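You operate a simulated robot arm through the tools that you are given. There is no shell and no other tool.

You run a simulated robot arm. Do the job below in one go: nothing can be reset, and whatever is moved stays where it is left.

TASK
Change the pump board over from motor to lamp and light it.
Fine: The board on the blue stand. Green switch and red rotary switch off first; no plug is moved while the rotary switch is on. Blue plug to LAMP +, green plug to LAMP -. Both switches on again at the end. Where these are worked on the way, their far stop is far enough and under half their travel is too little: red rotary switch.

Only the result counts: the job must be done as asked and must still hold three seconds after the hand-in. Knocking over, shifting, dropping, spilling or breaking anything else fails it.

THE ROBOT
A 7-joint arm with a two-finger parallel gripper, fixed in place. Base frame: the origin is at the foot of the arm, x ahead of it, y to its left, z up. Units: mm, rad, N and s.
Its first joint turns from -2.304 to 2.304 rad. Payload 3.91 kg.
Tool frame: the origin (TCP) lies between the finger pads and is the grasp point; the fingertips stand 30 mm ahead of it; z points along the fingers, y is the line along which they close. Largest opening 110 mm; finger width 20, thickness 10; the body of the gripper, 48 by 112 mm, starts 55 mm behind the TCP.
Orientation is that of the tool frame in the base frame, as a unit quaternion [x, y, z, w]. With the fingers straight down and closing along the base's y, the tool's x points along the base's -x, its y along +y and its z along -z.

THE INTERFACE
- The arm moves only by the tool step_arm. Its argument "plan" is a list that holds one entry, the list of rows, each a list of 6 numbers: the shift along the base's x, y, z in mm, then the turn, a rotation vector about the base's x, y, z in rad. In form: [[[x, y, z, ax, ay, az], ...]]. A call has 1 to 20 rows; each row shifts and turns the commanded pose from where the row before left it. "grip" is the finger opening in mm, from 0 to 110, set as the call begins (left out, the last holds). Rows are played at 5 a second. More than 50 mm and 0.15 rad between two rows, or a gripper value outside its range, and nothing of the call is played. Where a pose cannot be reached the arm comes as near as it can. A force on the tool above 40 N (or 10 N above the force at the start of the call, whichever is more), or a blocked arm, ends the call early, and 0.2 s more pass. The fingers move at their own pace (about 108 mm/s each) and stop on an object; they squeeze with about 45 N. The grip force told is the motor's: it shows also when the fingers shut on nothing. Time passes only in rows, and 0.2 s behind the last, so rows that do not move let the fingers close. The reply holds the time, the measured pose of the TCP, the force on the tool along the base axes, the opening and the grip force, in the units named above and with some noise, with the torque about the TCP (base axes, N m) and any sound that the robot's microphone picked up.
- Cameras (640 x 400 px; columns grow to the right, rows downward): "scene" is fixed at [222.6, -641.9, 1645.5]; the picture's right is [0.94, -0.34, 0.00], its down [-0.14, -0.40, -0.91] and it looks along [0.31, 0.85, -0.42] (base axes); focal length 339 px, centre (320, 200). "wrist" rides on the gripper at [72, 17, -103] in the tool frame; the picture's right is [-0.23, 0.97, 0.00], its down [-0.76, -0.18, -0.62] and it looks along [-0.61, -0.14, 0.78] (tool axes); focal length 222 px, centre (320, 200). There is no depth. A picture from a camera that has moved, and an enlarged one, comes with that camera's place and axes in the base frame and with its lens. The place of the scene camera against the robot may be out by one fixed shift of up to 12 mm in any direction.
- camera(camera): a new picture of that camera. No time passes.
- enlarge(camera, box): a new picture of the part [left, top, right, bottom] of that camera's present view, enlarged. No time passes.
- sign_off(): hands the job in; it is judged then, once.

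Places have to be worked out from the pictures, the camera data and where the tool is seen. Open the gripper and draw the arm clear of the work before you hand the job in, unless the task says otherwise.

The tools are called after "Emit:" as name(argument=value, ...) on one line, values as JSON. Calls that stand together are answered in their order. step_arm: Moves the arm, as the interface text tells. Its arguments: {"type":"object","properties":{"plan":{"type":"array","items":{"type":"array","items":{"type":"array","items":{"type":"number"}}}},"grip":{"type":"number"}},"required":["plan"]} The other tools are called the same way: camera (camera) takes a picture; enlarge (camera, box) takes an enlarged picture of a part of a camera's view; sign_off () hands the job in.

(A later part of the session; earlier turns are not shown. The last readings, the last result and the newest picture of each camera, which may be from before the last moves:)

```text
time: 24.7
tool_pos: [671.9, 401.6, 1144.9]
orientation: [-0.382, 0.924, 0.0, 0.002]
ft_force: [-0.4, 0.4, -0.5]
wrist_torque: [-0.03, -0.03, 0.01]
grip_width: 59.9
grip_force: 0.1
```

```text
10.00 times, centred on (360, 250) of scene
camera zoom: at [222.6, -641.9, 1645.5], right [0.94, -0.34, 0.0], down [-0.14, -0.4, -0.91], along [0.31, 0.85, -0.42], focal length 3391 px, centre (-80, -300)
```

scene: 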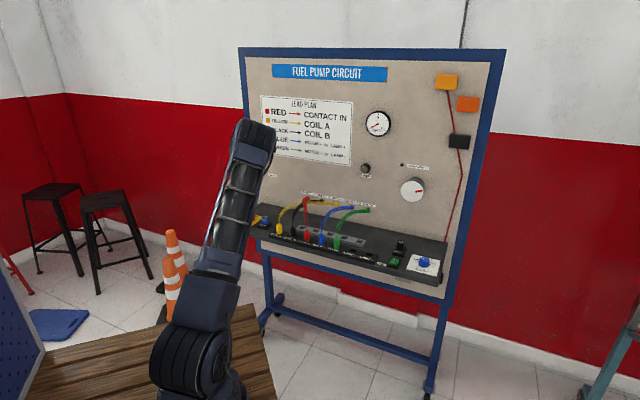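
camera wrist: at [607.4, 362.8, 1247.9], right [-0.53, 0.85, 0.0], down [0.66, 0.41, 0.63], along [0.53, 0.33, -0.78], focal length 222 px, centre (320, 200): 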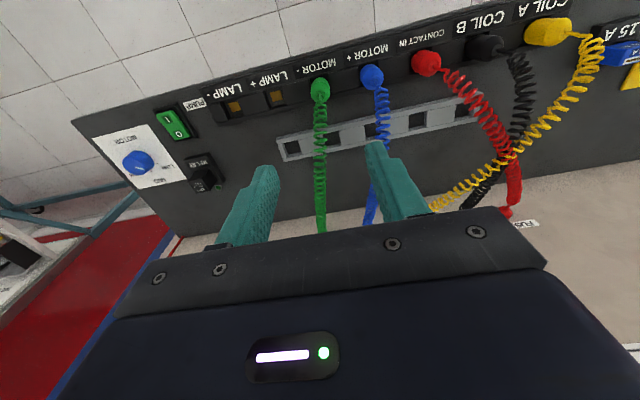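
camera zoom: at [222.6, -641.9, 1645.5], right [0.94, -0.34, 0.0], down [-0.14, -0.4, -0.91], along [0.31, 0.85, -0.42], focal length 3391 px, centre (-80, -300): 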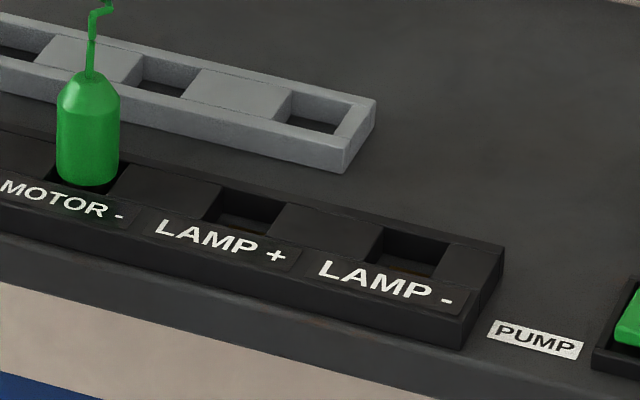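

Socket centres work out as LAMP- (761.7,305.7), LAMP+ (714.5,353.0), MOTOR- (667.2,400.3), MOTOR+ (620,447.5), spacing ≈67 mm along 45°; strip top ≈907 and plug top ≈957. I'll tilt the tool back 0.4 rad (to keep the palm off the cable) and descend partway over the green plug with fingers at 50 mm.

Emit:
step_arm(plan=[[[-3, -2.5, -35, 0.0943, -0.0943, 0], [-3, -2.5, -35, 0.0943, -0.0943, 0], [-2, -1, -35, 0.0943, -0.0943, 0], [0, 0, 0, 0, 0, 0], [0, 0, 0, 0, 0, 0]]], grip=50)

Emit:
camera(camera="wrist")

Emit:
enlarge(camera="wrist", box=[240, 60, 400, 180])

Emit:
enlarge(camera="scene", box=[290, 180, 410, 270])

```text
time: 25.9
tool_pos: [662.6, 394.4, 1036.9]
orientation: [-0.374, 0.905, 0.076, 0.187]
ft_force: [0.3, 0.0, 0.1]
wrist_torque: [0.02, 0.01, 0.02]
grip_width: 50.0
grip_force: 0.0
```

```text
taken
camera wrist: at [573.4, 331.3, 1104.0], right [-0.54, 0.84, 0.09], down [0.45, 0.2, 0.87], along [0.71, 0.51, -0.48], focal length 222 px, centre (320, 200)
```

wrist: 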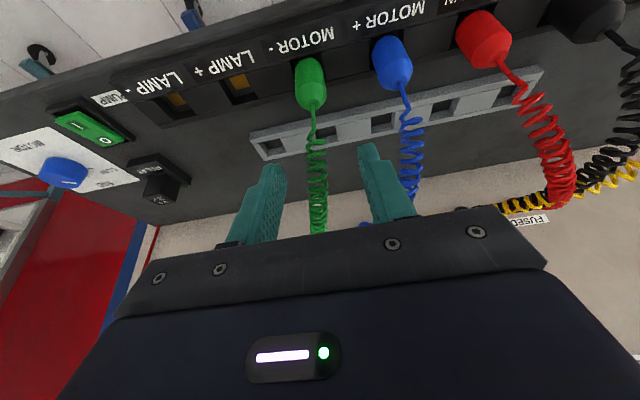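

```text
3.33 times, centred on (320, 120) of wrist
camera zoom: at [573.4, 331.3, 1104.0], right [-0.54, 0.84, 0.09], down [0.45, 0.2, 0.87], along [0.71, 0.51, -0.48], focal length 740 px, centre (320, 467)
```

zoom: 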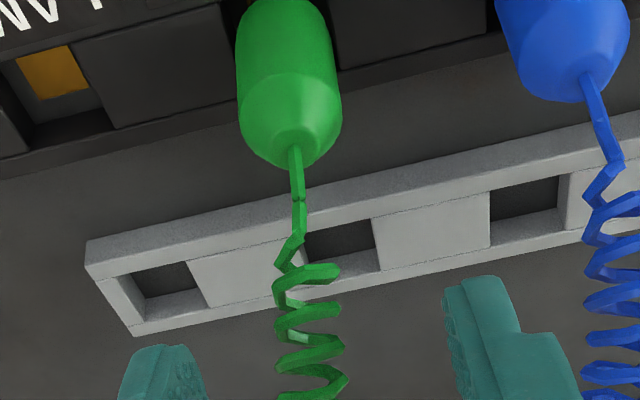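

```text
4.44 times, centred on (350, 225) of scene
camera zoom: at [222.6, -641.9, 1645.5], right [0.94, -0.34, 0.0], down [-0.14, -0.4, -0.91], along [0.31, 0.85, -0.42], focal length 1507 px, centre (187, 89)
```

zoom: 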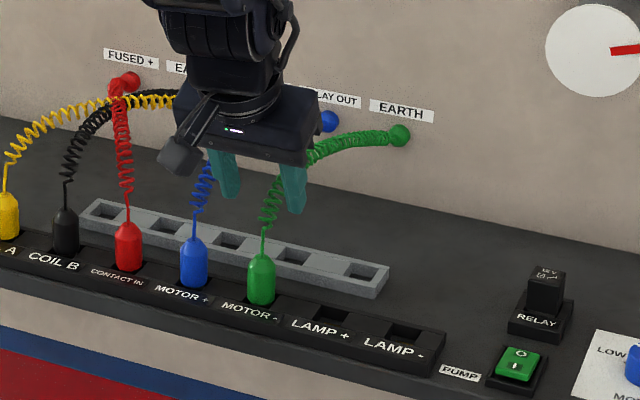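

Ray check shows the green plug's neck lies exactly in the finger mid-plane. Descending straight down around the plug to TCP z≈942.

Emit:
step_arm(plan=[[[0.2, 0.8, -35, 0, 0, 0], [0.2, 0.8, -35, 0, 0, 0], [0, 0, -17, 0, 0, 0], [0, 0, -7, 0, 0, 0], [0, 0, 0, 0, 0, 0]]])

Emit:
camera(camera="wrist")

Emit:
enlarge(camera="scene", box=[290, 180, 410, 270])

```text
time: 27.1
tool_pos: [663.3, 397.4, 944.4]
orientation: [-0.375, 0.905, 0.076, 0.186]
ft_force: [-0.8, -0.3, -1.1]
wrist_torque: [0.01, 0.01, 0.03]
grip_width: 50.4
grip_force: 0.1
```

```text
taken
camera wrist: at [574.0, 333.4, 1011.9], right [-0.54, 0.84, 0.09], down [0.45, 0.2, 0.87], along [0.71, 0.51, -0.48], focal length 222 px, centre (320, 200)
```

wrist: 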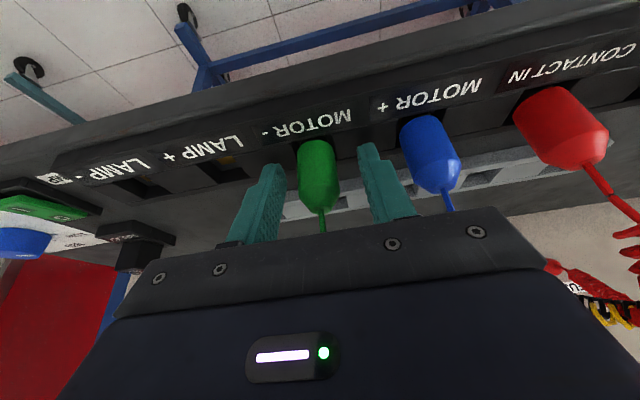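

```text
4.44 times, centred on (350, 225) of scene
camera zoom: at [222.6, -641.9, 1645.5], right [0.94, -0.34, 0.0], down [-0.14, -0.4, -0.91], along [0.31, 0.85, -0.42], focal length 1507 px, centre (187, 89)
```

zoom: 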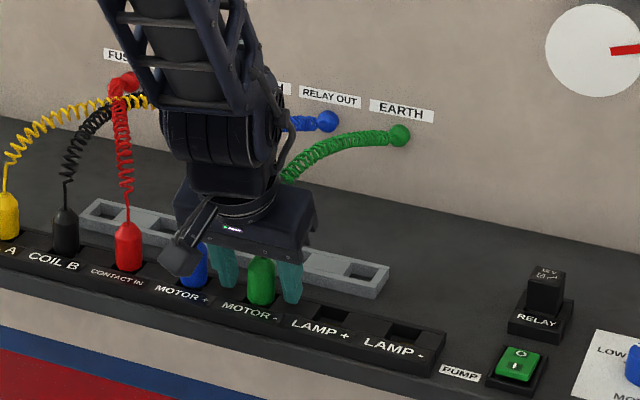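

The fingers stand on both sides of the green plug with good clearance to the blue one. Closing on it.

Emit:
step_arm(plan=[[[0, 0, 0, 0, 0, 0], [0, 0, 0, 0, 0, 0], [0, 0, 0, 0, 0, 0], [0, 0, 0, 0, 0, 0]]], grip=0)

Emit:
enlarge(camera="wrist", box=[220, 110, 420, 230])

```text
time: 28.1
tool_pos: [662.6, 397.2, 945.4]
orientation: [-0.374, 0.905, 0.076, 0.186]
ft_force: [-0.5, 0.3, -0.5]
wrist_torque: [0.01, 0.02, 0.0]
grip_width: 23.2
grip_force: 44.8
```

```text
3.20 times, centred on (320, 170) of wrist
camera zoom: at [574.0, 333.4, 1012.0], right [-0.54, 0.84, 0.09], down [0.45, 0.2, 0.87], along [0.71, 0.51, -0.48], focal length 711 px, centre (320, 296)
```

zoom: 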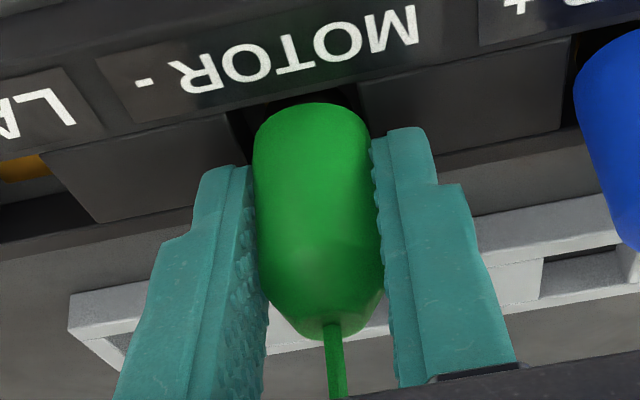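

Firm grip at 23.2 mm with no side load. Pulling the green plug straight up.

Emit:
step_arm(plan=[[[0, 0, 3, 0, 0, 0], [0, 0, 4, 0, 0, 0], [0, 0, 6, 0, 0, 0], [0, 0, 10, 0, 0, 0], [0, 0, 15, 0, 0, 0], [0, 0, 10, 0, 0, 0], [0, 0, 0, 0, 0, 0]]])

Emit:
enlarge(camera="wrist", box=[220, 70, 420, 230])

Emit:
enlarge(camera="scene", box=[290, 180, 410, 270])

```text
time: 29.7
tool_pos: [662.8, 396.5, 994.7]
orientation: [-0.375, 0.905, 0.076, 0.186]
ft_force: [-0.1, 0.1, -0.3]
wrist_torque: [0.02, -0.03, 0.02]
grip_width: 23.2
grip_force: 44.8
```

```text
2.50 times, centred on (320, 150) of wrist
camera zoom: at [574.5, 333.5, 1061.2], right [-0.54, 0.84, 0.09], down [0.45, 0.2, 0.87], along [0.71, 0.51, -0.48], focal length 555 px, centre (320, 325)
```

zoom: 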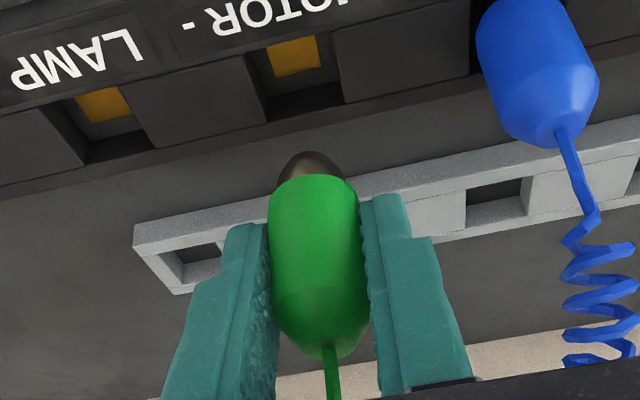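

```text
4.44 times, centred on (350, 225) of scene
camera zoom: at [222.6, -641.9, 1645.5], right [0.94, -0.34, 0.0], down [-0.14, -0.4, -0.91], along [0.31, 0.85, -0.42], focal length 1507 px, centre (187, 89)
```

zoom: 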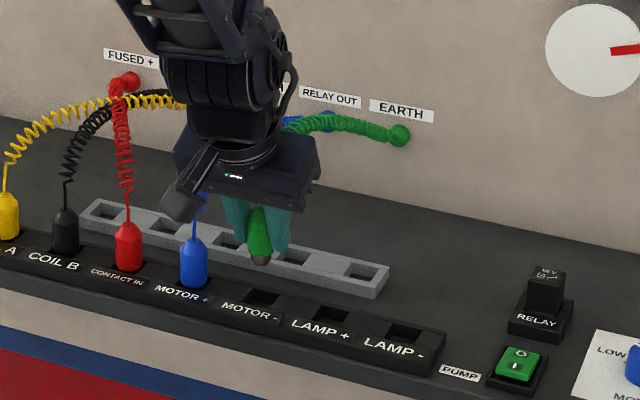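

The plug came out cleanly with a tapered metal pin visible. I now carry it two socket pitches (134 mm) along the row to above LAMP-.

Emit:
step_arm(plan=[[[24, -24, 0, 0, 0, 0], [24, -24, 0, 0, 0, 0], [24, -24, 0, 0, 0, 0], [22.7, -22.7, 0, 0, 0, 0], [0, 0, 0, 0, 0, 0], [0, 0, 0, 0, 0, 0]]])

Emit:
camera(camera="wrist")

Emit:
enlarge(camera="wrist", box=[220, 70, 420, 230])

Emit:
enlarge(camera="scene", box=[320, 200, 420, 270])

```text
time: 31.1
tool_pos: [759.6, 303.1, 994.2]
orientation: [-0.375, 0.905, 0.076, 0.186]
ft_force: [-0.6, 0.2, 0.4]
wrist_torque: [-0.02, 0.01, -0.01]
grip_width: 23.3
grip_force: 45.4
```

```text
taken
camera wrist: at [669.9, 239.5, 1060.4], right [-0.54, 0.84, 0.09], down [0.45, 0.2, 0.87], along [0.71, 0.51, -0.48], focal length 222 px, centre (320, 200)
```

wrist: 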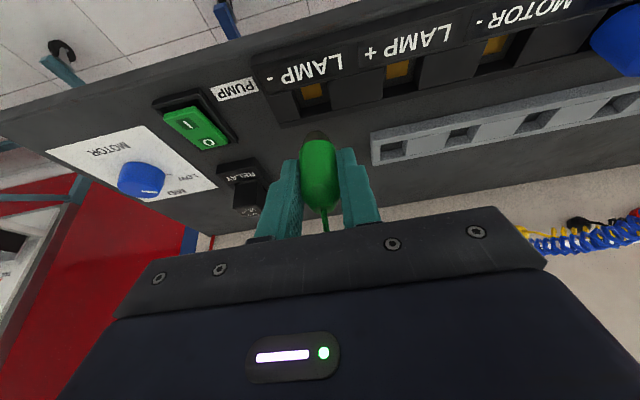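

```text
2.50 times, centred on (320, 150) of wrist
camera zoom: at [669.9, 239.5, 1060.4], right [-0.54, 0.84, 0.09], down [0.45, 0.2, 0.87], along [0.71, 0.51, -0.48], focal length 555 px, centre (320, 325)
```

zoom: 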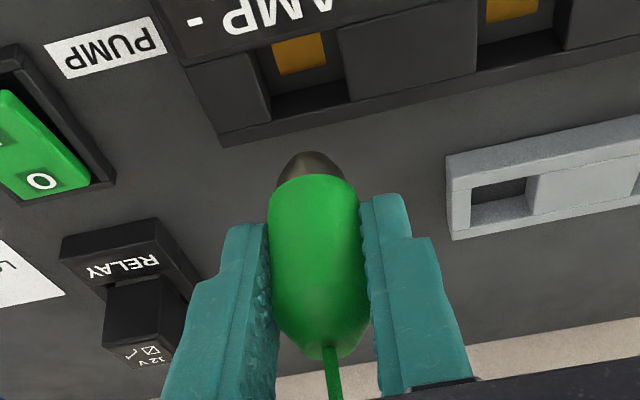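

```text
5.71 times, centred on (370, 235) of scene
camera zoom: at [222.6, -641.9, 1645.5], right [0.94, -0.34, 0.0], down [-0.14, -0.4, -0.91], along [0.31, 0.85, -0.42], focal length 1938 px, centre (34, 0)
```

zoom: 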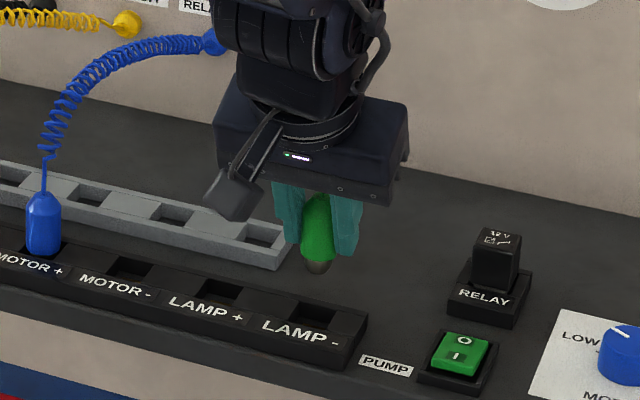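

Comparing the LAMP- contact's pixel (300,55) with the MOTOR- contact's (297,57) seen right after lift, I'm ~1 mm too far along. Applying a tiny correction and re-checking before inserting.

Emit:
step_arm(plan=[[[-1.2, 0.0, 0, 0, 0, 0], [0, 0, 0, 0, 0, 0], [0, 0, 0, 0, 0, 0]]])

Emit:
enlarge(camera="wrist", box=[220, 70, 420, 230])

```text
time: 31.9
tool_pos: [757.2, 304.5, 992.9]
orientation: [-0.374, 0.905, 0.076, 0.187]
ft_force: [0.0, 0.9, -0.2]
wrist_torque: [0.01, 0.02, 0.04]
grip_width: 23.4
grip_force: 44.7
```

```text
2.50 times, centred on (320, 150) of wrist
camera zoom: at [668.5, 239.4, 1060.4], right [-0.54, 0.84, 0.09], down [0.45, 0.2, 0.87], along [0.71, 0.51, -0.48], focal length 555 px, centre (320, 325)
```

zoom: 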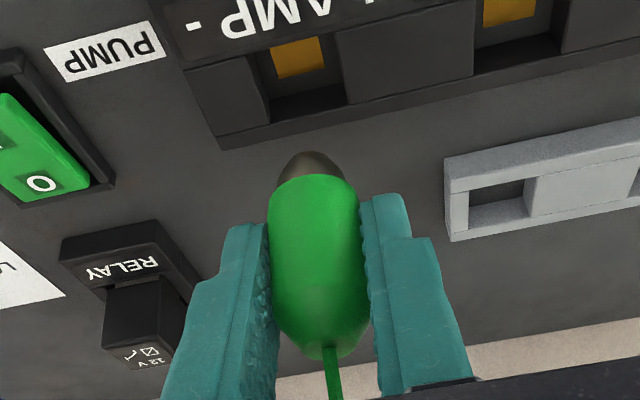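

The contact is now at (298,57), matching. Lowering the green plug by 48 mm into LAMP-.

Emit:
step_arm(plan=[[[0, 0, -15, 0, 0, 0], [0, 0, -13, 0, 0, 0], [0, 0, -8, 0, 0, 0], [0, 0, -5, 0, 0, 0], [0, 0, -4, 0, 0, 0], [0, 0, -3.4, 0, 0, 0], [0, 0, 0, 0, 0, 0]]])

Emit:
enlarge(camera="wrist", box=[220, 110, 420, 230])

Emit:
enlarge(camera="scene", box=[320, 200, 420, 270])

```text
time: 33.5
tool_pos: [758.7, 303.0, 946.2]
orientation: [-0.375, 0.905, 0.076, 0.186]
ft_force: [-0.3, 0.4, -0.7]
wrist_torque: [0.02, -0.02, -0.05]
grip_width: 23.2
grip_force: 45.0
```

```text
3.20 times, centred on (320, 170) of wrist
camera zoom: at [668.9, 238.9, 1012.2], right [-0.54, 0.84, 0.09], down [0.45, 0.2, 0.87], along [0.71, 0.51, -0.48], focal length 711 px, centre (320, 296)
```

zoom: 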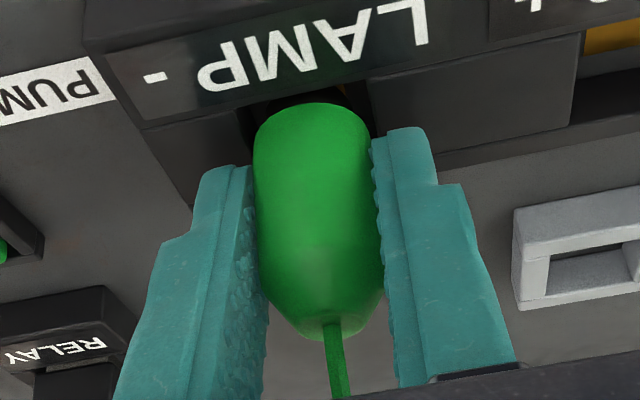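

```text
5.71 times, centred on (370, 235) of scene
camera zoom: at [222.6, -641.9, 1645.5], right [0.94, -0.34, 0.0], down [-0.14, -0.4, -0.91], along [0.31, 0.85, -0.42], focal length 1938 px, centre (34, 0)
```

zoom: 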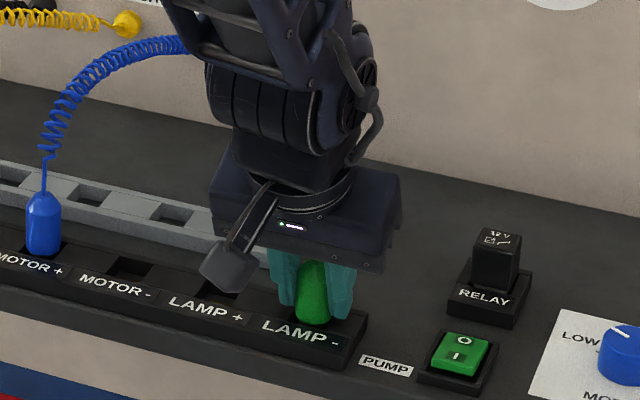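

The plug sits in the LAMP- hole at its old depth with no force; the hole appears ~1.5 mm toward −u relative to before, so I nudge it back and press lightly to seat it.

Emit:
step_arm(plan=[[[-0.8, 0.8, 0, 0, 0, 0], [0, 0, 0, 0, 0, 0], [0, 0, -1, 0, 0, 0], [0, 0, 0, 0, 0, 0]]])

Emit:
enlarge(camera="wrist", box=[220, 110, 420, 230])

```text
time: 34.5
tool_pos: [757.2, 303.4, 944.9]
orientation: [-0.375, 0.905, 0.076, 0.186]
ft_force: [-0.1, 0.0, 6.8]
wrist_torque: [-0.03, -0.03, -0.01]
grip_width: 23.1
grip_force: 44.8
```

```text
3.20 times, centred on (320, 170) of wrist
camera zoom: at [668.3, 239.3, 1011.7], right [-0.54, 0.84, 0.09], down [0.45, 0.2, 0.87], along [0.71, 0.51, -0.48], focal length 711 px, centre (320, 296)
```

zoom: 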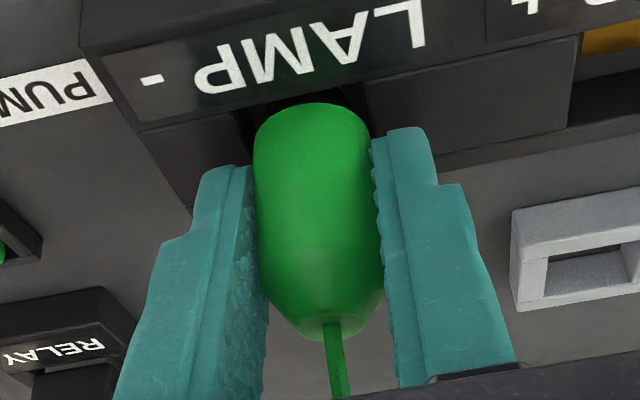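

Bottom contact at the original seating height (6.8 N). One more fine nudge and a slight press, then I'll release.

Emit:
step_arm(plan=[[[-0.5, 0.5, 0, 0, 0, 0], [0, 0, -1, 0, 0, 0], [0, 0, 0, 0, 0, 0]]])

Emit:
step_arm(plan=[[[0, 0, 0, 0, 0, 0], [0, 0, 0, 0, 0, 0], [0, 0, 0, 0, 0, 0]]], grip=46)

Emit:
enlarge(camera="wrist", box=[220, 110, 420, 230])

Emit:
enlarge(camera="scene", box=[320, 200, 420, 270])

```text
time: 35.3
tool_pos: [756.2, 304.5, 945.0]
orientation: [-0.374, 0.905, 0.076, 0.188]
ft_force: [5.4, -4.7, 28.0]
wrist_torque: [-0.06, -0.3, -0.01]
grip_width: 23.2
grip_force: 45.1
```

```text
time: 35.7
tool_pos: [758.9, 301.9, 945.6]
orientation: [-0.373, 0.906, 0.074, 0.188]
ft_force: [0.7, -7.2, 7.8]
wrist_torque: [-0.08, 0.1, -0.03]
grip_width: 44.1
grip_force: 0.2
stopped in row 2: the force on the tool passed its limit at 41 N (the readings are from after the stop); the commanded pose is now the measured one
```

```text
3.20 times, centred on (320, 170) of wrist
camera zoom: at [669.6, 237.4, 1011.1], right [-0.54, 0.84, 0.09], down [0.44, 0.19, 0.87], along [0.72, 0.51, -0.48], focal length 711 px, centre (320, 296)
```

zoom: 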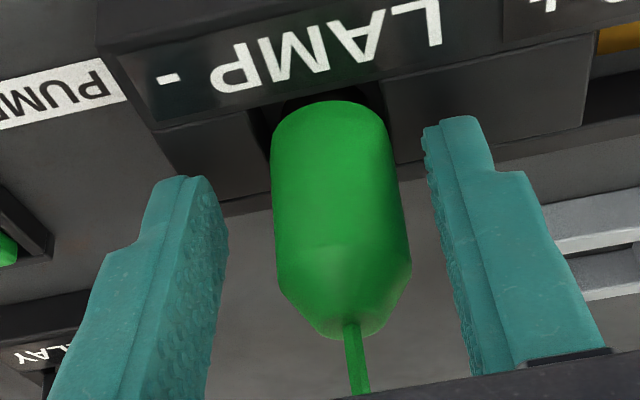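

```text
5.71 times, centred on (370, 235) of scene
camera zoom: at [222.6, -641.9, 1645.5], right [0.94, -0.34, 0.0], down [-0.14, -0.4, -0.91], along [0.31, 0.85, -0.42], focal length 1938 px, centre (34, 0)
```

zoom: 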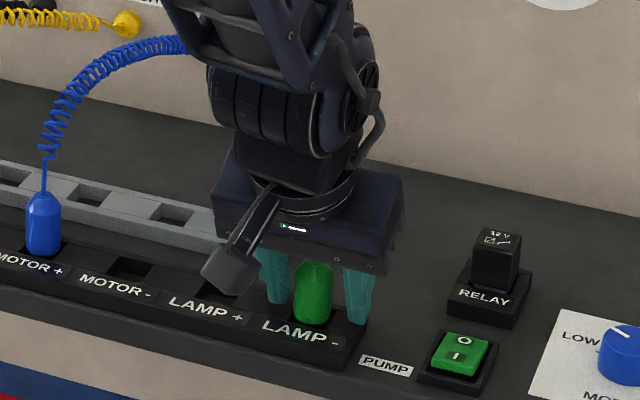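

The fingers opened to 44 mm and the plug stands in LAMP- on its own; the stop was a brief unloading contact. I'll lift straight up gently and check the plug stays put.

Emit:
step_arm(plan=[[[0, 0, 3, 0, 0, 0], [0, 0, 6, 0, 0, 0], [0, 0, 15, 0, 0, 0], [0, 0, 35, 0, 0, 0], [0, 0, 40, 0, 0, 0], [0, 0, 0, 0, 0, 0]]], grip=46)

Emit:
enlarge(camera="wrist", box=[200, 50, 440, 230])

Emit:
enlarge(camera="scene", box=[320, 220, 390, 270])

```text
time: 37.1
tool_pos: [759.7, 302.3, 1042.9]
orientation: [-0.373, 0.905, 0.076, 0.188]
ft_force: [-0.2, 0.6, -0.2]
wrist_torque: [0.01, 0.0, -0.02]
grip_width: 46.1
grip_force: 0.2
```

```text
2.22 times, centred on (320, 140) of wrist
camera zoom: at [671.4, 237.9, 1109.1], right [-0.54, 0.84, 0.09], down [0.45, 0.19, 0.87], along [0.72, 0.51, -0.48], focal length 494 px, centre (320, 333)
```

zoom: 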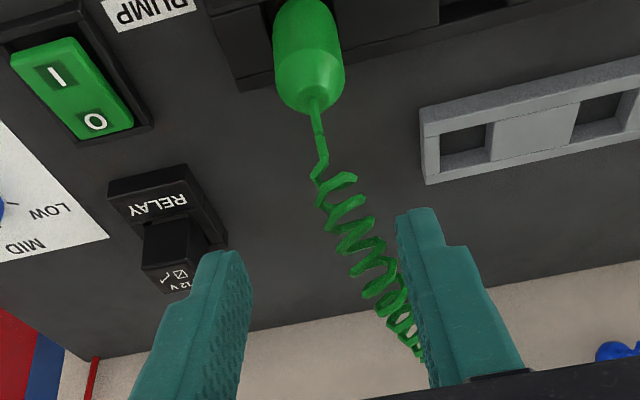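

```text
8.00 times, centred on (355, 245) of scene
camera zoom: at [222.6, -641.9, 1645.5], right [0.94, -0.34, 0.0], down [-0.14, -0.4, -0.91], along [0.31, 0.85, -0.42], focal length 2713 px, centre (40, -160)
```

zoom: 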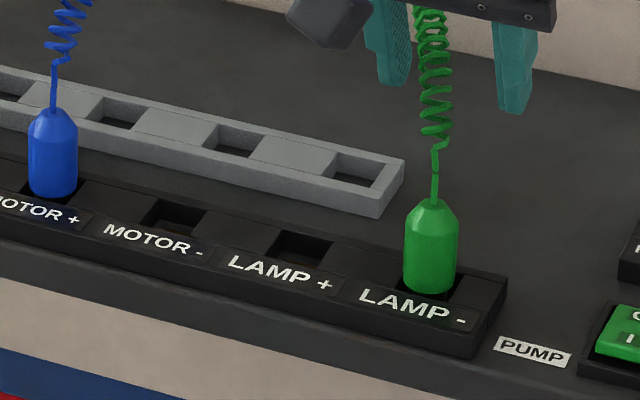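

The green plug stands upright and fully seated in LAMP-. Now I lift clear of the cable and move over to the blue plug at MOTOR+ (TCP ≈(615.6,444.3)).

Emit:
step_arm(plan=[[[0, 0, 35, 0, 0, 0], [0, 0, 35, 0, 0, 0], [-28.8, 28.4, 0, 0, 0, 0], [-28.8, 28.4, 0, 0, 0, 0], [-28.8, 28.4, 0, 0, 0, 0], [-28.8, 28.4, 0, 0, 0, 0], [-28.4, 28.2, 0, 0, 0, 0], [0, 0, -35, 0, 0, 0], [0, 0, -35, 0, 0, 0], [0, 0, 0, 0, 0, 0], [0, 0, 0, 0, 0, 0]]], grip=50)

Emit:
camera(camera="wrist")

Emit:
enlarge(camera="wrist", box=[240, 60, 400, 180])

Emit:
enlarge(camera="scene", box=[290, 180, 410, 270])

```text
time: 39.5
tool_pos: [615.3, 444.6, 1041.5]
orientation: [-0.373, 0.906, 0.075, 0.187]
ft_force: [0.4, 0.5, 0.0]
wrist_torque: [-0.02, -0.01, -0.02]
grip_width: 49.9
grip_force: 0.1
```

```text
taken
camera wrist: at [526.1, 380.9, 1109.1], right [-0.54, 0.84, 0.09], down [0.44, 0.19, 0.87], along [0.72, 0.51, -0.48], focal length 222 px, centre (320, 200)
```

wrist: 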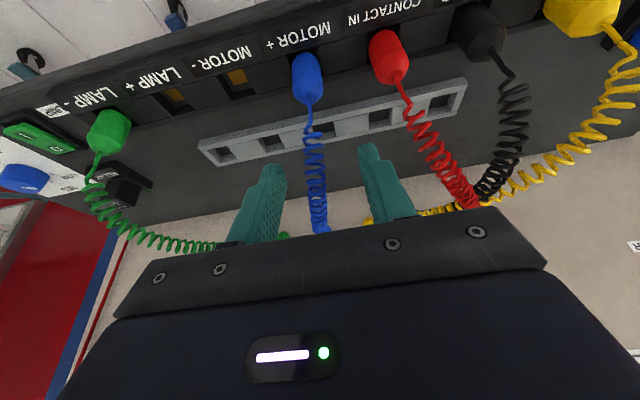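

```text
3.33 times, centred on (320, 120) of wrist
camera zoom: at [526.1, 380.9, 1109.1], right [-0.54, 0.84, 0.09], down [0.44, 0.19, 0.87], along [0.72, 0.51, -0.48], focal length 740 px, centre (320, 467)
```

zoom: 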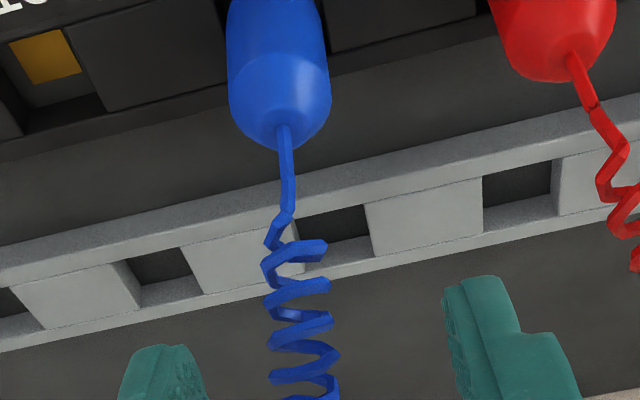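

```text
4.44 times, centred on (350, 225) of scene
camera zoom: at [222.6, -641.9, 1645.5], right [0.94, -0.34, 0.0], down [-0.14, -0.4, -0.91], along [0.31, 0.85, -0.42], focal length 1507 px, centre (187, 89)
```

zoom: 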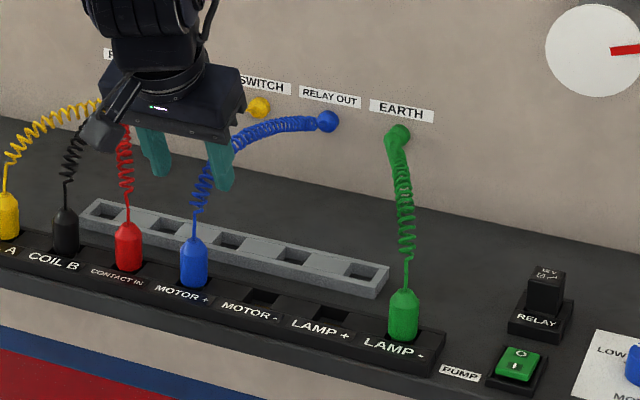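

The blue plug's neck is ~1.7 mm toward +u of my finger mid-plane; correcting that while descending to the same grip height (camera z≈1012).

Emit:
step_arm(plan=[[[1.2, -1.2, -30, 0, 0, 0], [0, 0, -33, 0, 0, 0], [0, 0, -20, 0, 0, 0], [0, 0, -10, 0, 0, 0], [0, 0, -4, 0, 0, 0], [0, 0, 0, 0, 0, 0], [0, 0, 0, 0, 0, 0]]])

Emit:
enlarge(camera="wrist", box=[220, 110, 420, 230])

```text
time: 41.1
tool_pos: [616.7, 443.9, 946.5]
orientation: [-0.373, 0.906, 0.076, 0.188]
ft_force: [0.0, -0.2, -0.1]
wrist_torque: [0.02, 0.01, -0.02]
grip_width: 50.2
grip_force: 0.0
```

```text
3.20 times, centred on (320, 170) of wrist
camera zoom: at [527.6, 379.6, 1013.0], right [-0.54, 0.84, 0.09], down [0.44, 0.19, 0.87], along [0.72, 0.51, -0.48], focal length 711 px, centre (320, 296)
```

zoom: 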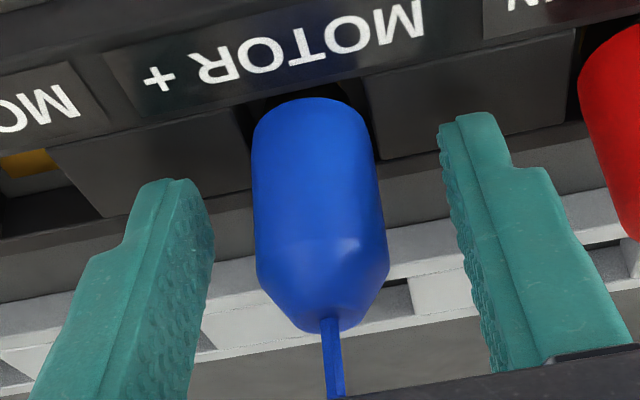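

The blue plug is centred between the fingers. Closing on it.

Emit:
step_arm(plan=[[[0, 0, 0, 0, 0, 0], [0, 0, 0, 0, 0, 0], [0, 0, 0, 0, 0, 0], [0, 0, 0, 0, 0, 0]]], grip=0)

Emit:
enlarge(camera="wrist", box=[220, 110, 420, 230])

```text
time: 42.1
tool_pos: [616.2, 442.9, 946.5]
orientation: [-0.373, 0.906, 0.075, 0.187]
ft_force: [0.4, 1.0, 0.2]
wrist_torque: [0.0, -0.04, 0.0]
grip_width: 23.0
grip_force: 45.3
```

```text
3.20 times, centred on (320, 170) of wrist
camera zoom: at [527.5, 379.6, 1013.1], right [-0.54, 0.84, 0.09], down [0.44, 0.19, 0.87], along [0.72, 0.51, -0.48], focal length 711 px, centre (320, 296)
```

zoom: 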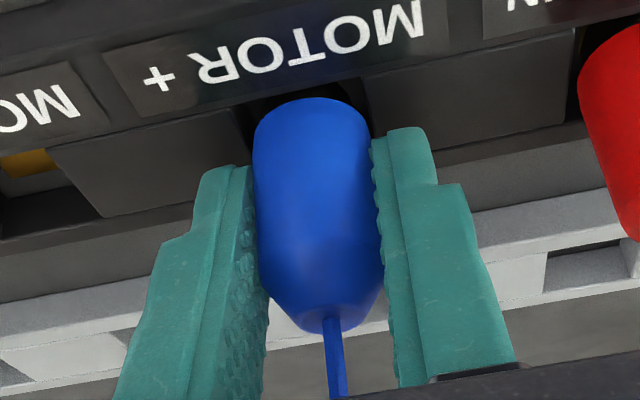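

Gripped at 23.0 mm with no side load. Pulling the blue plug straight up.

Emit:
step_arm(plan=[[[0, 0, 3, 0, 0, 0], [0, 0, 4, 0, 0, 0], [0, 0, 6, 0, 0, 0], [0, 0, 10, 0, 0, 0], [0, 0, 15, 0, 0, 0], [0, 0, 10, 0, 0, 0], [0, 0, 0, 0, 0, 0], [0, 0, 0, 0, 0, 0]]])

Emit:
enlarge(camera="wrist", box=[220, 70, 420, 230])

Emit:
enlarge(camera="scene", box=[290, 180, 410, 270])

```text
time: 43.9
tool_pos: [615.6, 442.1, 993.1]
orientation: [-0.373, 0.906, 0.075, 0.187]
ft_force: [0.2, -0.3, 0.1]
wrist_torque: [-0.02, -0.03, 0.01]
grip_width: 23.1
grip_force: 45.2
```

```text
2.50 times, centred on (320, 150) of wrist
camera zoom: at [527.4, 378.7, 1060.5], right [-0.54, 0.84, 0.09], down [0.44, 0.19, 0.87], along [0.72, 0.51, -0.48], focal length 555 px, centre (320, 325)
```

zoom: 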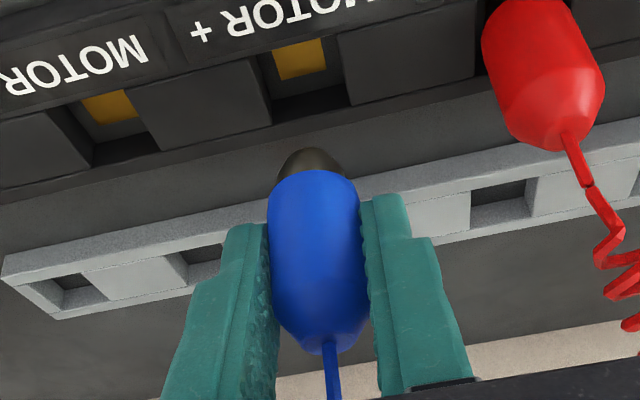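

```text
4.44 times, centred on (350, 225) of scene
camera zoom: at [222.6, -641.9, 1645.5], right [0.94, -0.34, 0.0], down [-0.14, -0.4, -0.91], along [0.31, 0.85, -0.42], focal length 1507 px, centre (187, 89)
```

zoom: 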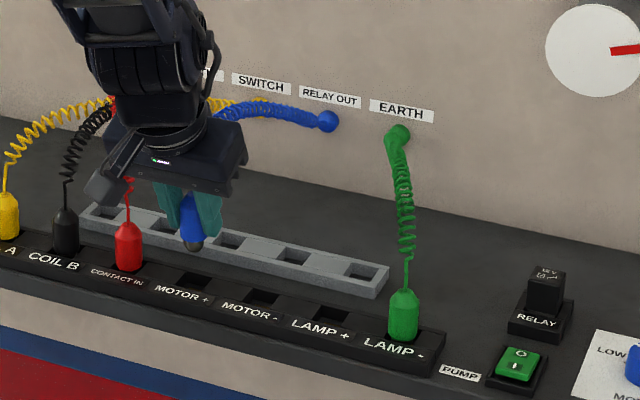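

The blue plug is free; the MOTOR+ contact sits at pixel (301,60). Carrying it two pitches to above LAMP+.

Emit:
step_arm(plan=[[[24, -24, 0, 0, 0, 0], [24, -24, 0, 0, 0, 0], [24, -24, 0, 0, 0, 0], [21.5, -22, 0, 0, 0, 0], [0, 0, 0, 0, 0, 0], [0, 0, 0, 0, 0, 0], [0, 0, 0, 0, 0, 0]]])

Emit:
enlarge(camera="wrist", box=[220, 70, 420, 230])

Emit:
enlarge(camera="scene", box=[320, 200, 420, 270])

```text
time: 45.5
tool_pos: [710.2, 349.6, 993.3]
orientation: [-0.373, 0.906, 0.076, 0.187]
ft_force: [-0.7, -0.4, -0.1]
wrist_torque: [0.0, 0.0, -0.02]
grip_width: 23.4
grip_force: 44.6
```

```text
2.50 times, centred on (320, 150) of wrist
camera zoom: at [621.6, 286.2, 1059.5], right [-0.54, 0.84, 0.09], down [0.44, 0.19, 0.87], along [0.72, 0.51, -0.48], focal length 555 px, centre (320, 325)
```

zoom: 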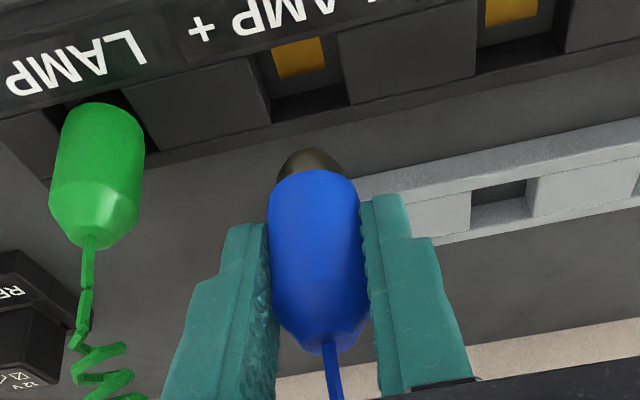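

```text
5.71 times, centred on (370, 235) of scene
camera zoom: at [222.6, -641.9, 1645.5], right [0.94, -0.34, 0.0], down [-0.14, -0.4, -0.91], along [0.31, 0.85, -0.42], focal length 1938 px, centre (34, 0)
```

zoom: 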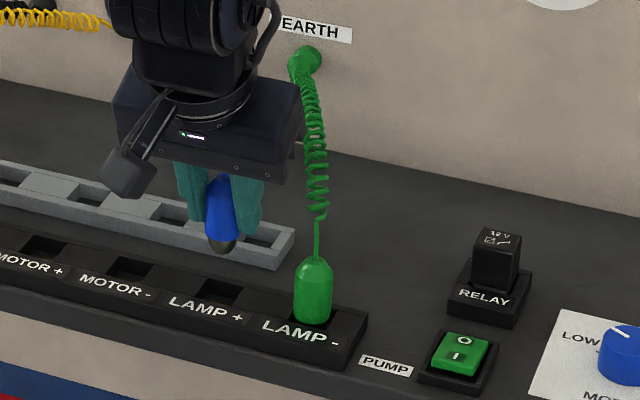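

The LAMP+ contact is at (300,57) – within a pixel of the reference once the 1 mm height difference is counted. Lowering the blue plug into LAMP+.

Emit:
step_arm(plan=[[[0, 0, -14, 0, 0, 0], [0, 0, -13, 0, 0, 0], [0, 0, -8, 0, 0, 0], [0, 0, -5, 0, 0, 0], [0, 0, -4, 0, 0, 0], [0, 0, -2.4, 0, 0, 0], [0, 0, 0, 0, 0, 0]]])

Emit:
enlarge(camera="wrist", box=[220, 110, 420, 230])

Emit:
enlarge(camera="scene", box=[320, 200, 420, 270])

```text
time: 47.1
tool_pos: [708.1, 349.1, 948.3]
orientation: [-0.373, 0.906, 0.075, 0.188]
ft_force: [0.0, 0.3, 0.2]
wrist_torque: [0.01, -0.01, -0.01]
grip_width: 23.3
grip_force: 45.3
```

```text
3.20 times, centred on (320, 170) of wrist
camera zoom: at [620.0, 284.8, 1014.2], right [-0.54, 0.84, 0.09], down [0.44, 0.19, 0.87], along [0.72, 0.51, -0.48], focal length 711 px, centre (320, 296)
```

zoom: 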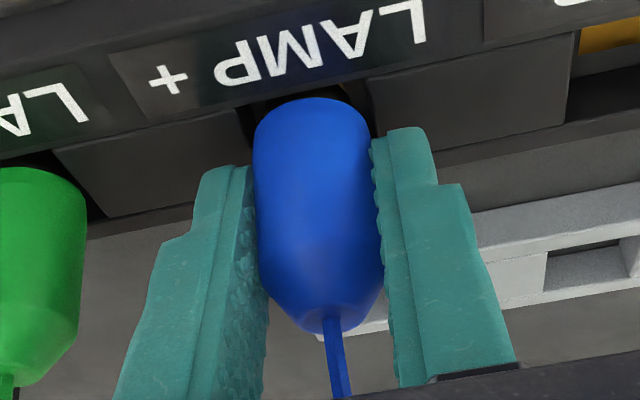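

```text
5.71 times, centred on (370, 235) of scene
camera zoom: at [222.6, -641.9, 1645.5], right [0.94, -0.34, 0.0], down [-0.14, -0.4, -0.91], along [0.31, 0.85, -0.42], focal length 1938 px, centre (34, 0)
```

zoom: 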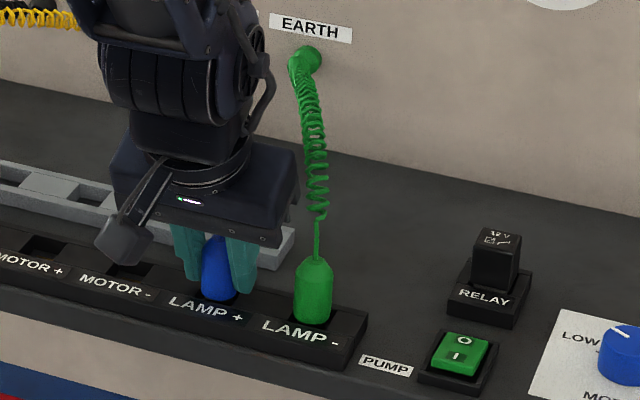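

The plug is centred in LAMP+, ~1 mm above its seat. Lowering the last bit until light contact.

Emit:
step_arm(plan=[[[0, 0, -1, 0, 0, 0], [0, 0, -0.7, 0, 0, 0], [0, 0, 0, 0, 0, 0]]])

```text
time: 47.9
tool_pos: [708.1, 347.9, 946.5]
orientation: [-0.373, 0.906, 0.075, 0.187]
ft_force: [0.1, 0.9, 0.1]
wrist_torque: [-0.01, 0.02, 0.01]
grip_width: 23.3
grip_force: 44.8
```

No contact force yet; stepping down a little more.

Emit:
step_arm(plan=[[[0, 0, -0.7, 0, 0, 0], [0, 0, -0.7, 0, 0, 0], [0, 0, 0, 0, 0, 0]]])

Emit:
enlarge(camera="wrist", box=[220, 110, 420, 230])

```text
time: 48.7
tool_pos: [709.3, 348.6, 946.3]
orientation: [-0.373, 0.906, 0.075, 0.189]
ft_force: [-1.8, -2.8, 19.6]
wrist_torque: [-0.03, 0.07, -0.02]
grip_width: 23.3
grip_force: 44.8
```

```text
3.20 times, centred on (320, 170) of wrist
camera zoom: at [620.1, 284.8, 1012.5], right [-0.54, 0.84, 0.09], down [0.44, 0.19, 0.88], along [0.72, 0.51, -0.48], focal length 711 px, centre (320, 296)
```

zoom: 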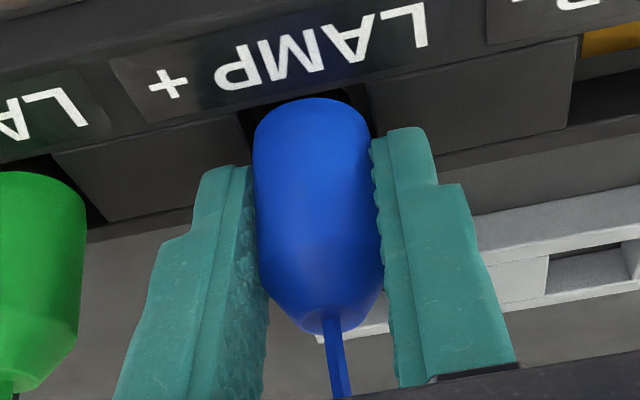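

Seated with ~20 N of press. I ease off 0.8 mm so the release is soft, then open.

Emit:
step_arm(plan=[[[0, 0, 0.8, 0, 0, 0], [0, 0, 0, 0, 0, 0]]])

Emit:
step_arm(plan=[[[0, 0, 0, 0, 0, 0], [0, 0, 0, 0, 0, 0], [0, 0, 0, 0, 0, 0]]], grip=44)

Emit:
enlarge(camera="wrist", box=[220, 110, 420, 230])

```text
time: 49.3
tool_pos: [709.1, 347.6, 946.5]
orientation: [-0.373, 0.906, 0.075, 0.188]
ft_force: [2.0, 1.0, 11.3]
wrist_torque: [0.1, -0.1, 0.04]
grip_width: 23.5
grip_force: 45.3
```

```text
time: 50.1
tool_pos: [709.1, 348.4, 946.5]
orientation: [-0.373, 0.906, 0.076, 0.187]
ft_force: [-0.5, -0.4, -0.4]
wrist_torque: [-0.02, 0.01, -0.01]
grip_width: 43.9
grip_force: 0.1
```

```text
3.20 times, centred on (320, 170) of wrist
camera zoom: at [620.3, 284.8, 1012.5], right [-0.54, 0.84, 0.09], down [0.44, 0.19, 0.87], along [0.72, 0.51, -0.48], focal length 711 px, centre (320, 296)
```

zoom: 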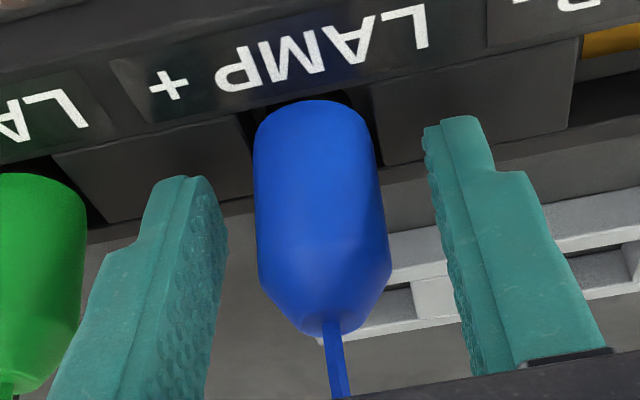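

Both plugs are in place and released. I rise, remove the tilt, yaw to 135° (across the OFF-positioned bar) and travel to the rotary axis, refined to (384.7,760.0).

Emit:
step_arm(plan=[[[0, 0, 20, 0, 0, 0], [0, 0, 40, 0, 0, 0], [0, 0, 48, -0.0943, 0.0943, 0], [0, 0, 48, -0.0943, 0.0943, 0], [0, 0, 48, -0.0943, 0.0943, 0], [-29.5, 37.4, 0, 0, 0, 0.1428], [-29.5, 37.4, 0, 0, 0, 0.1428], [-29.5, 37.4, 0, 0, 0, 0.1428], [-29.5, 37.4, 0, 0, 0, 0.1428], [-29.5, 37.4, 0, 0, 0, 0.1428], [-29.5, 37.4, 0, 0, 0, 0.1428], [-29.5, 37.4, 0, 0, 0, 0.1428], [-29.5, 37.4, 0, 0, 0, 0.1428], [-29.5, 37.4, 0, 0, 0, 0.1428], [-29.5, 37.4, 0, 0, 0, 0.1428], [-29.3, 37.5, 0, 0, 0, 0.1428], [0, 0, 0, 0, 0, 0], [0, 0, 0, 0, 0, 0]]], grip=50)

Emit:
camera(camera="wrist")

Emit:
camera(camera="scene")

Emit:
enlarge(camera="scene", box=[290, 180, 410, 270])

```text
time: 53.9
tool_pos: [383.2, 760.2, 1149.0]
orientation: [0.923, -0.384, -0.002, -0.004]
ft_force: [0.1, 0.7, 0.1]
wrist_torque: [-0.02, 0.0, 0.01]
grip_width: 50.0
grip_force: 0.2
```

```text
taken
camera wrist: at [422.4, 695.2, 1252.6], right [-0.85, -0.53, 0.0], down [-0.41, 0.66, 0.63], along [-0.33, 0.54, -0.78], focal length 222 px, centre (320, 200)
```

wrist: 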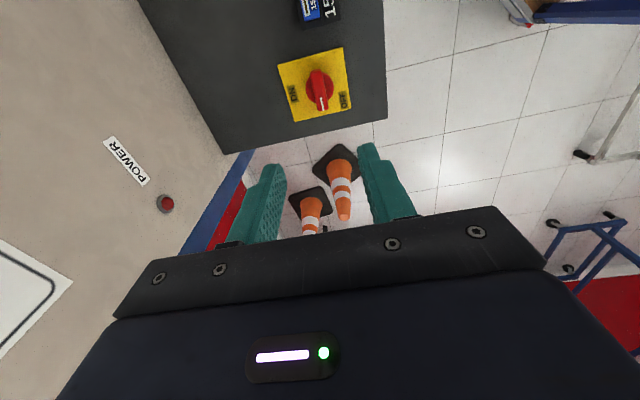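

```text
taken
```

scene: 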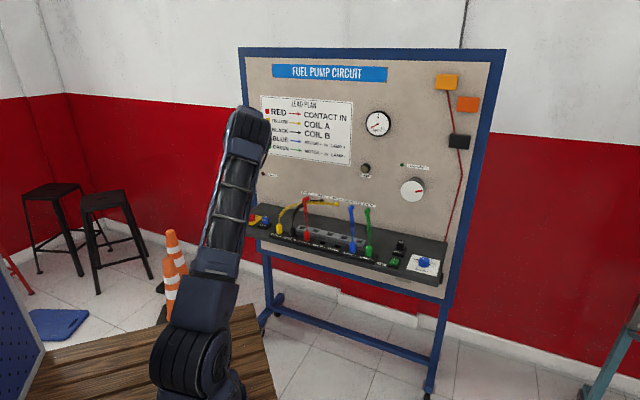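

```text
4.44 times, centred on (350, 225) of scene
camera zoom: at [222.6, -641.9, 1645.5], right [0.94, -0.34, 0.0], down [-0.14, -0.4, -0.91], along [0.31, 0.85, -0.42], focal length 1507 px, centre (187, 89)
```

zoom: 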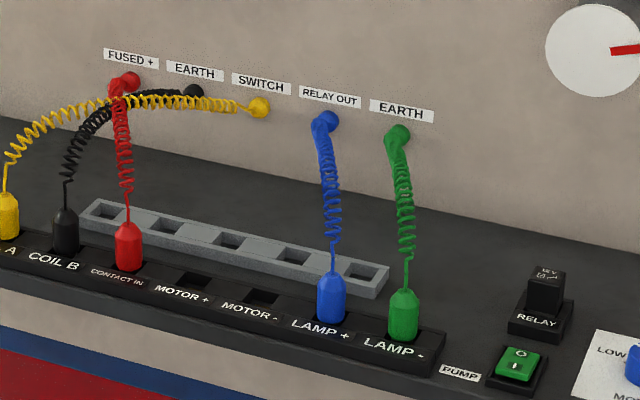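

Blue is in LAMP+ and green in LAMP-. Now descending toward the rotary to check alignment at close range.

Emit:
step_arm(plan=[[[0.5, 0, -45, 0, 0, 0], [0, 0, -45, 0, 0, 0], [0, 0, -45, 0, 0, 0], [0, 0, -30, 0, 0, 0], [0, 0, -20, 0, 0, 0], [0, 0, -10, 0, 0, 0], [0, 0, 0, 0, 0, 0], [0, 0, 0, 0, 0, 0]]])

Emit:
enlarge(camera="wrist", box=[240, 90, 400, 190])

```text
time: 55.7
tool_pos: [387.1, 761.1, 954.2]
orientation: [0.923, -0.384, -0.003, -0.004]
ft_force: [-0.5, 0.7, 0.7]
wrist_torque: [-0.01, 0.01, 0.01]
grip_width: 50.1
grip_force: 0.1
```

```text
4.00 times, centred on (320, 140) of wrist
camera zoom: at [424.5, 696.1, 1057.5], right [-0.85, -0.53, 0.0], down [-0.41, 0.66, 0.63], along [-0.33, 0.54, -0.78], focal length 888 px, centre (320, 440)
```

zoom: 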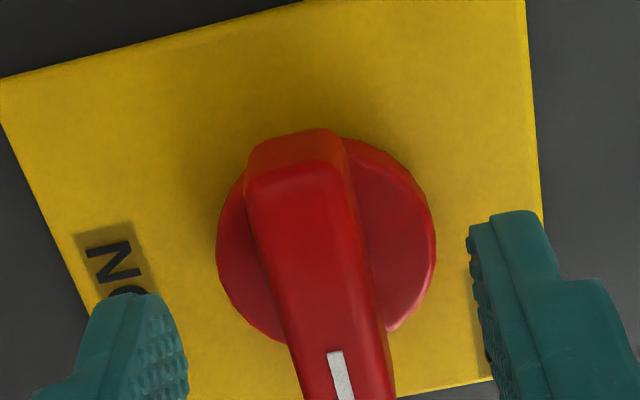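

The bar is centred in the closing direction to within ~0.5 mm. Lowering 9.5 mm to the earlier grip height and closing.

Emit:
step_arm(plan=[[[0, 0, -5, 0, 0, 0], [0, 0, -4.5, 0, 0, 0], [0, 0, 0, 0, 0, 0]]])

Emit:
step_arm(plan=[[[0, 0, 0, 0, 0, 0], [0, 0, 0, 0, 0, 0], [0, 0, 0, 0, 0, 0], [0, 0, 0, 0, 0, 0]]], grip=0)

Emit:
enlarge(camera="wrist", box=[240, 90, 400, 190])

```text
time: 56.5
tool_pos: [387.5, 759.5, 946.6]
orientation: [0.923, -0.384, -0.003, -0.004]
ft_force: [-0.3, 0.9, 0.1]
wrist_torque: [-0.02, 0.03, 0.04]
grip_width: 50.1
grip_force: 0.1
```

```text
time: 57.5
tool_pos: [386.0, 761.3, 945.0]
orientation: [0.923, -0.384, -0.003, -0.003]
ft_force: [-11.5, -20.3, -0.4]
wrist_torque: [-1.22, 0.2, 0.0]
grip_width: 15.9
grip_force: 45.3
```

```text
4.00 times, centred on (320, 140) of wrist
camera zoom: at [424.1, 695.3, 1048.7], right [-0.85, -0.53, 0.0], down [-0.41, 0.66, 0.63], along [-0.33, 0.54, -0.78], focal length 888 px, centre (320, 440)
```

zoom: 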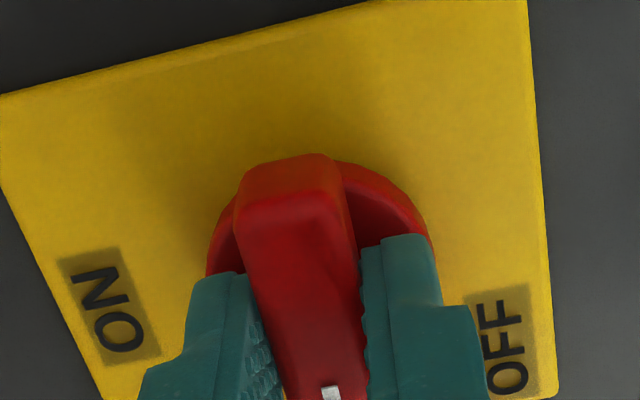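

Gripped (15.9 mm), with ~23 N side load indicating the axis is ~1.5 mm toward −x/−y. I'll relieve that and begin turning clockwise back to ON.

Emit:
step_arm(plan=[[[-0.8, -0.9, 0, 0, 0, 0], [-0.3, -0.3, 0, 0, 0, -0.08], [0, 0, 0, 0, 0, -0.1], [0, 0, 0, 0, 0, -0.1]]])

```text
time: 58.5
tool_pos: [385.7, 759.2, 945.3]
orientation: [0.861, -0.509, -0.001, -0.005]
ft_force: [2.9, 7.4, -9.9]
wrist_torque: [0.56, 0.96, 0.03]
grip_width: 15.8
grip_force: 45.3
```

Side load is small and the knob follows. Continuing clockwise.

Emit:
step_arm(plan=[[[0, 0, 0, 0, 0, -0.1], [0, 0, 0, 0, 0, -0.1], [0, 0, 0, 0, 0, -0.1], [0, 0, 0, 0, 0, -0.1], [0, 0, 0, 0, 0, -0.1]]])

Emit:
enlarge(camera="wrist", box=[240, 90, 400, 190])

```text
time: 59.7
tool_pos: [385.8, 759.2, 945.6]
orientation: [0.707, -0.707, -0.002, -0.005]
ft_force: [10.3, 18.1, 6.1]
wrist_torque: [-0.65, 0.39, 0.01]
grip_width: 15.9
grip_force: 45.3
```

```text
4.00 times, centred on (320, 140) of wrist
camera zoom: at [367.0, 685.8, 1048.5], right [-0.97, 0.23, 0.0], down [0.17, 0.76, 0.63], along [0.15, 0.61, -0.78], focal length 888 px, centre (320, 440)
```

zoom: 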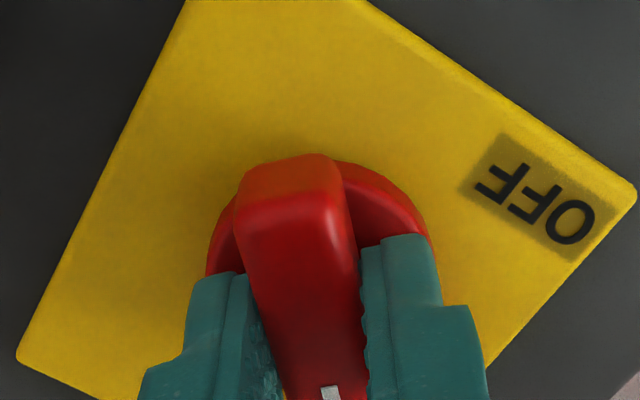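

At 90° yaw, halfway. I follow the load with a small shift and keep turning.

Emit:
step_arm(plan=[[[0.4, 0.7, 0, 0, 0, -0.1], [0.3, 0.5, 0, 0, 0, -0.1], [0, 0, 0, 0, 0, -0.1], [0, 0, 0, 0, 0, -0.1], [0, 0, 0, 0, 0, -0.1]]])

```text
time: 60.9
tool_pos: [384.8, 759.6, 945.6]
orientation: [-0.511, 0.859, 0.0, 0.004]
ft_force: [-4.0, 4.7, 11.0]
wrist_torque: [-0.3, 0.94, 0.0]
grip_width: 15.7
grip_force: 45.2
```

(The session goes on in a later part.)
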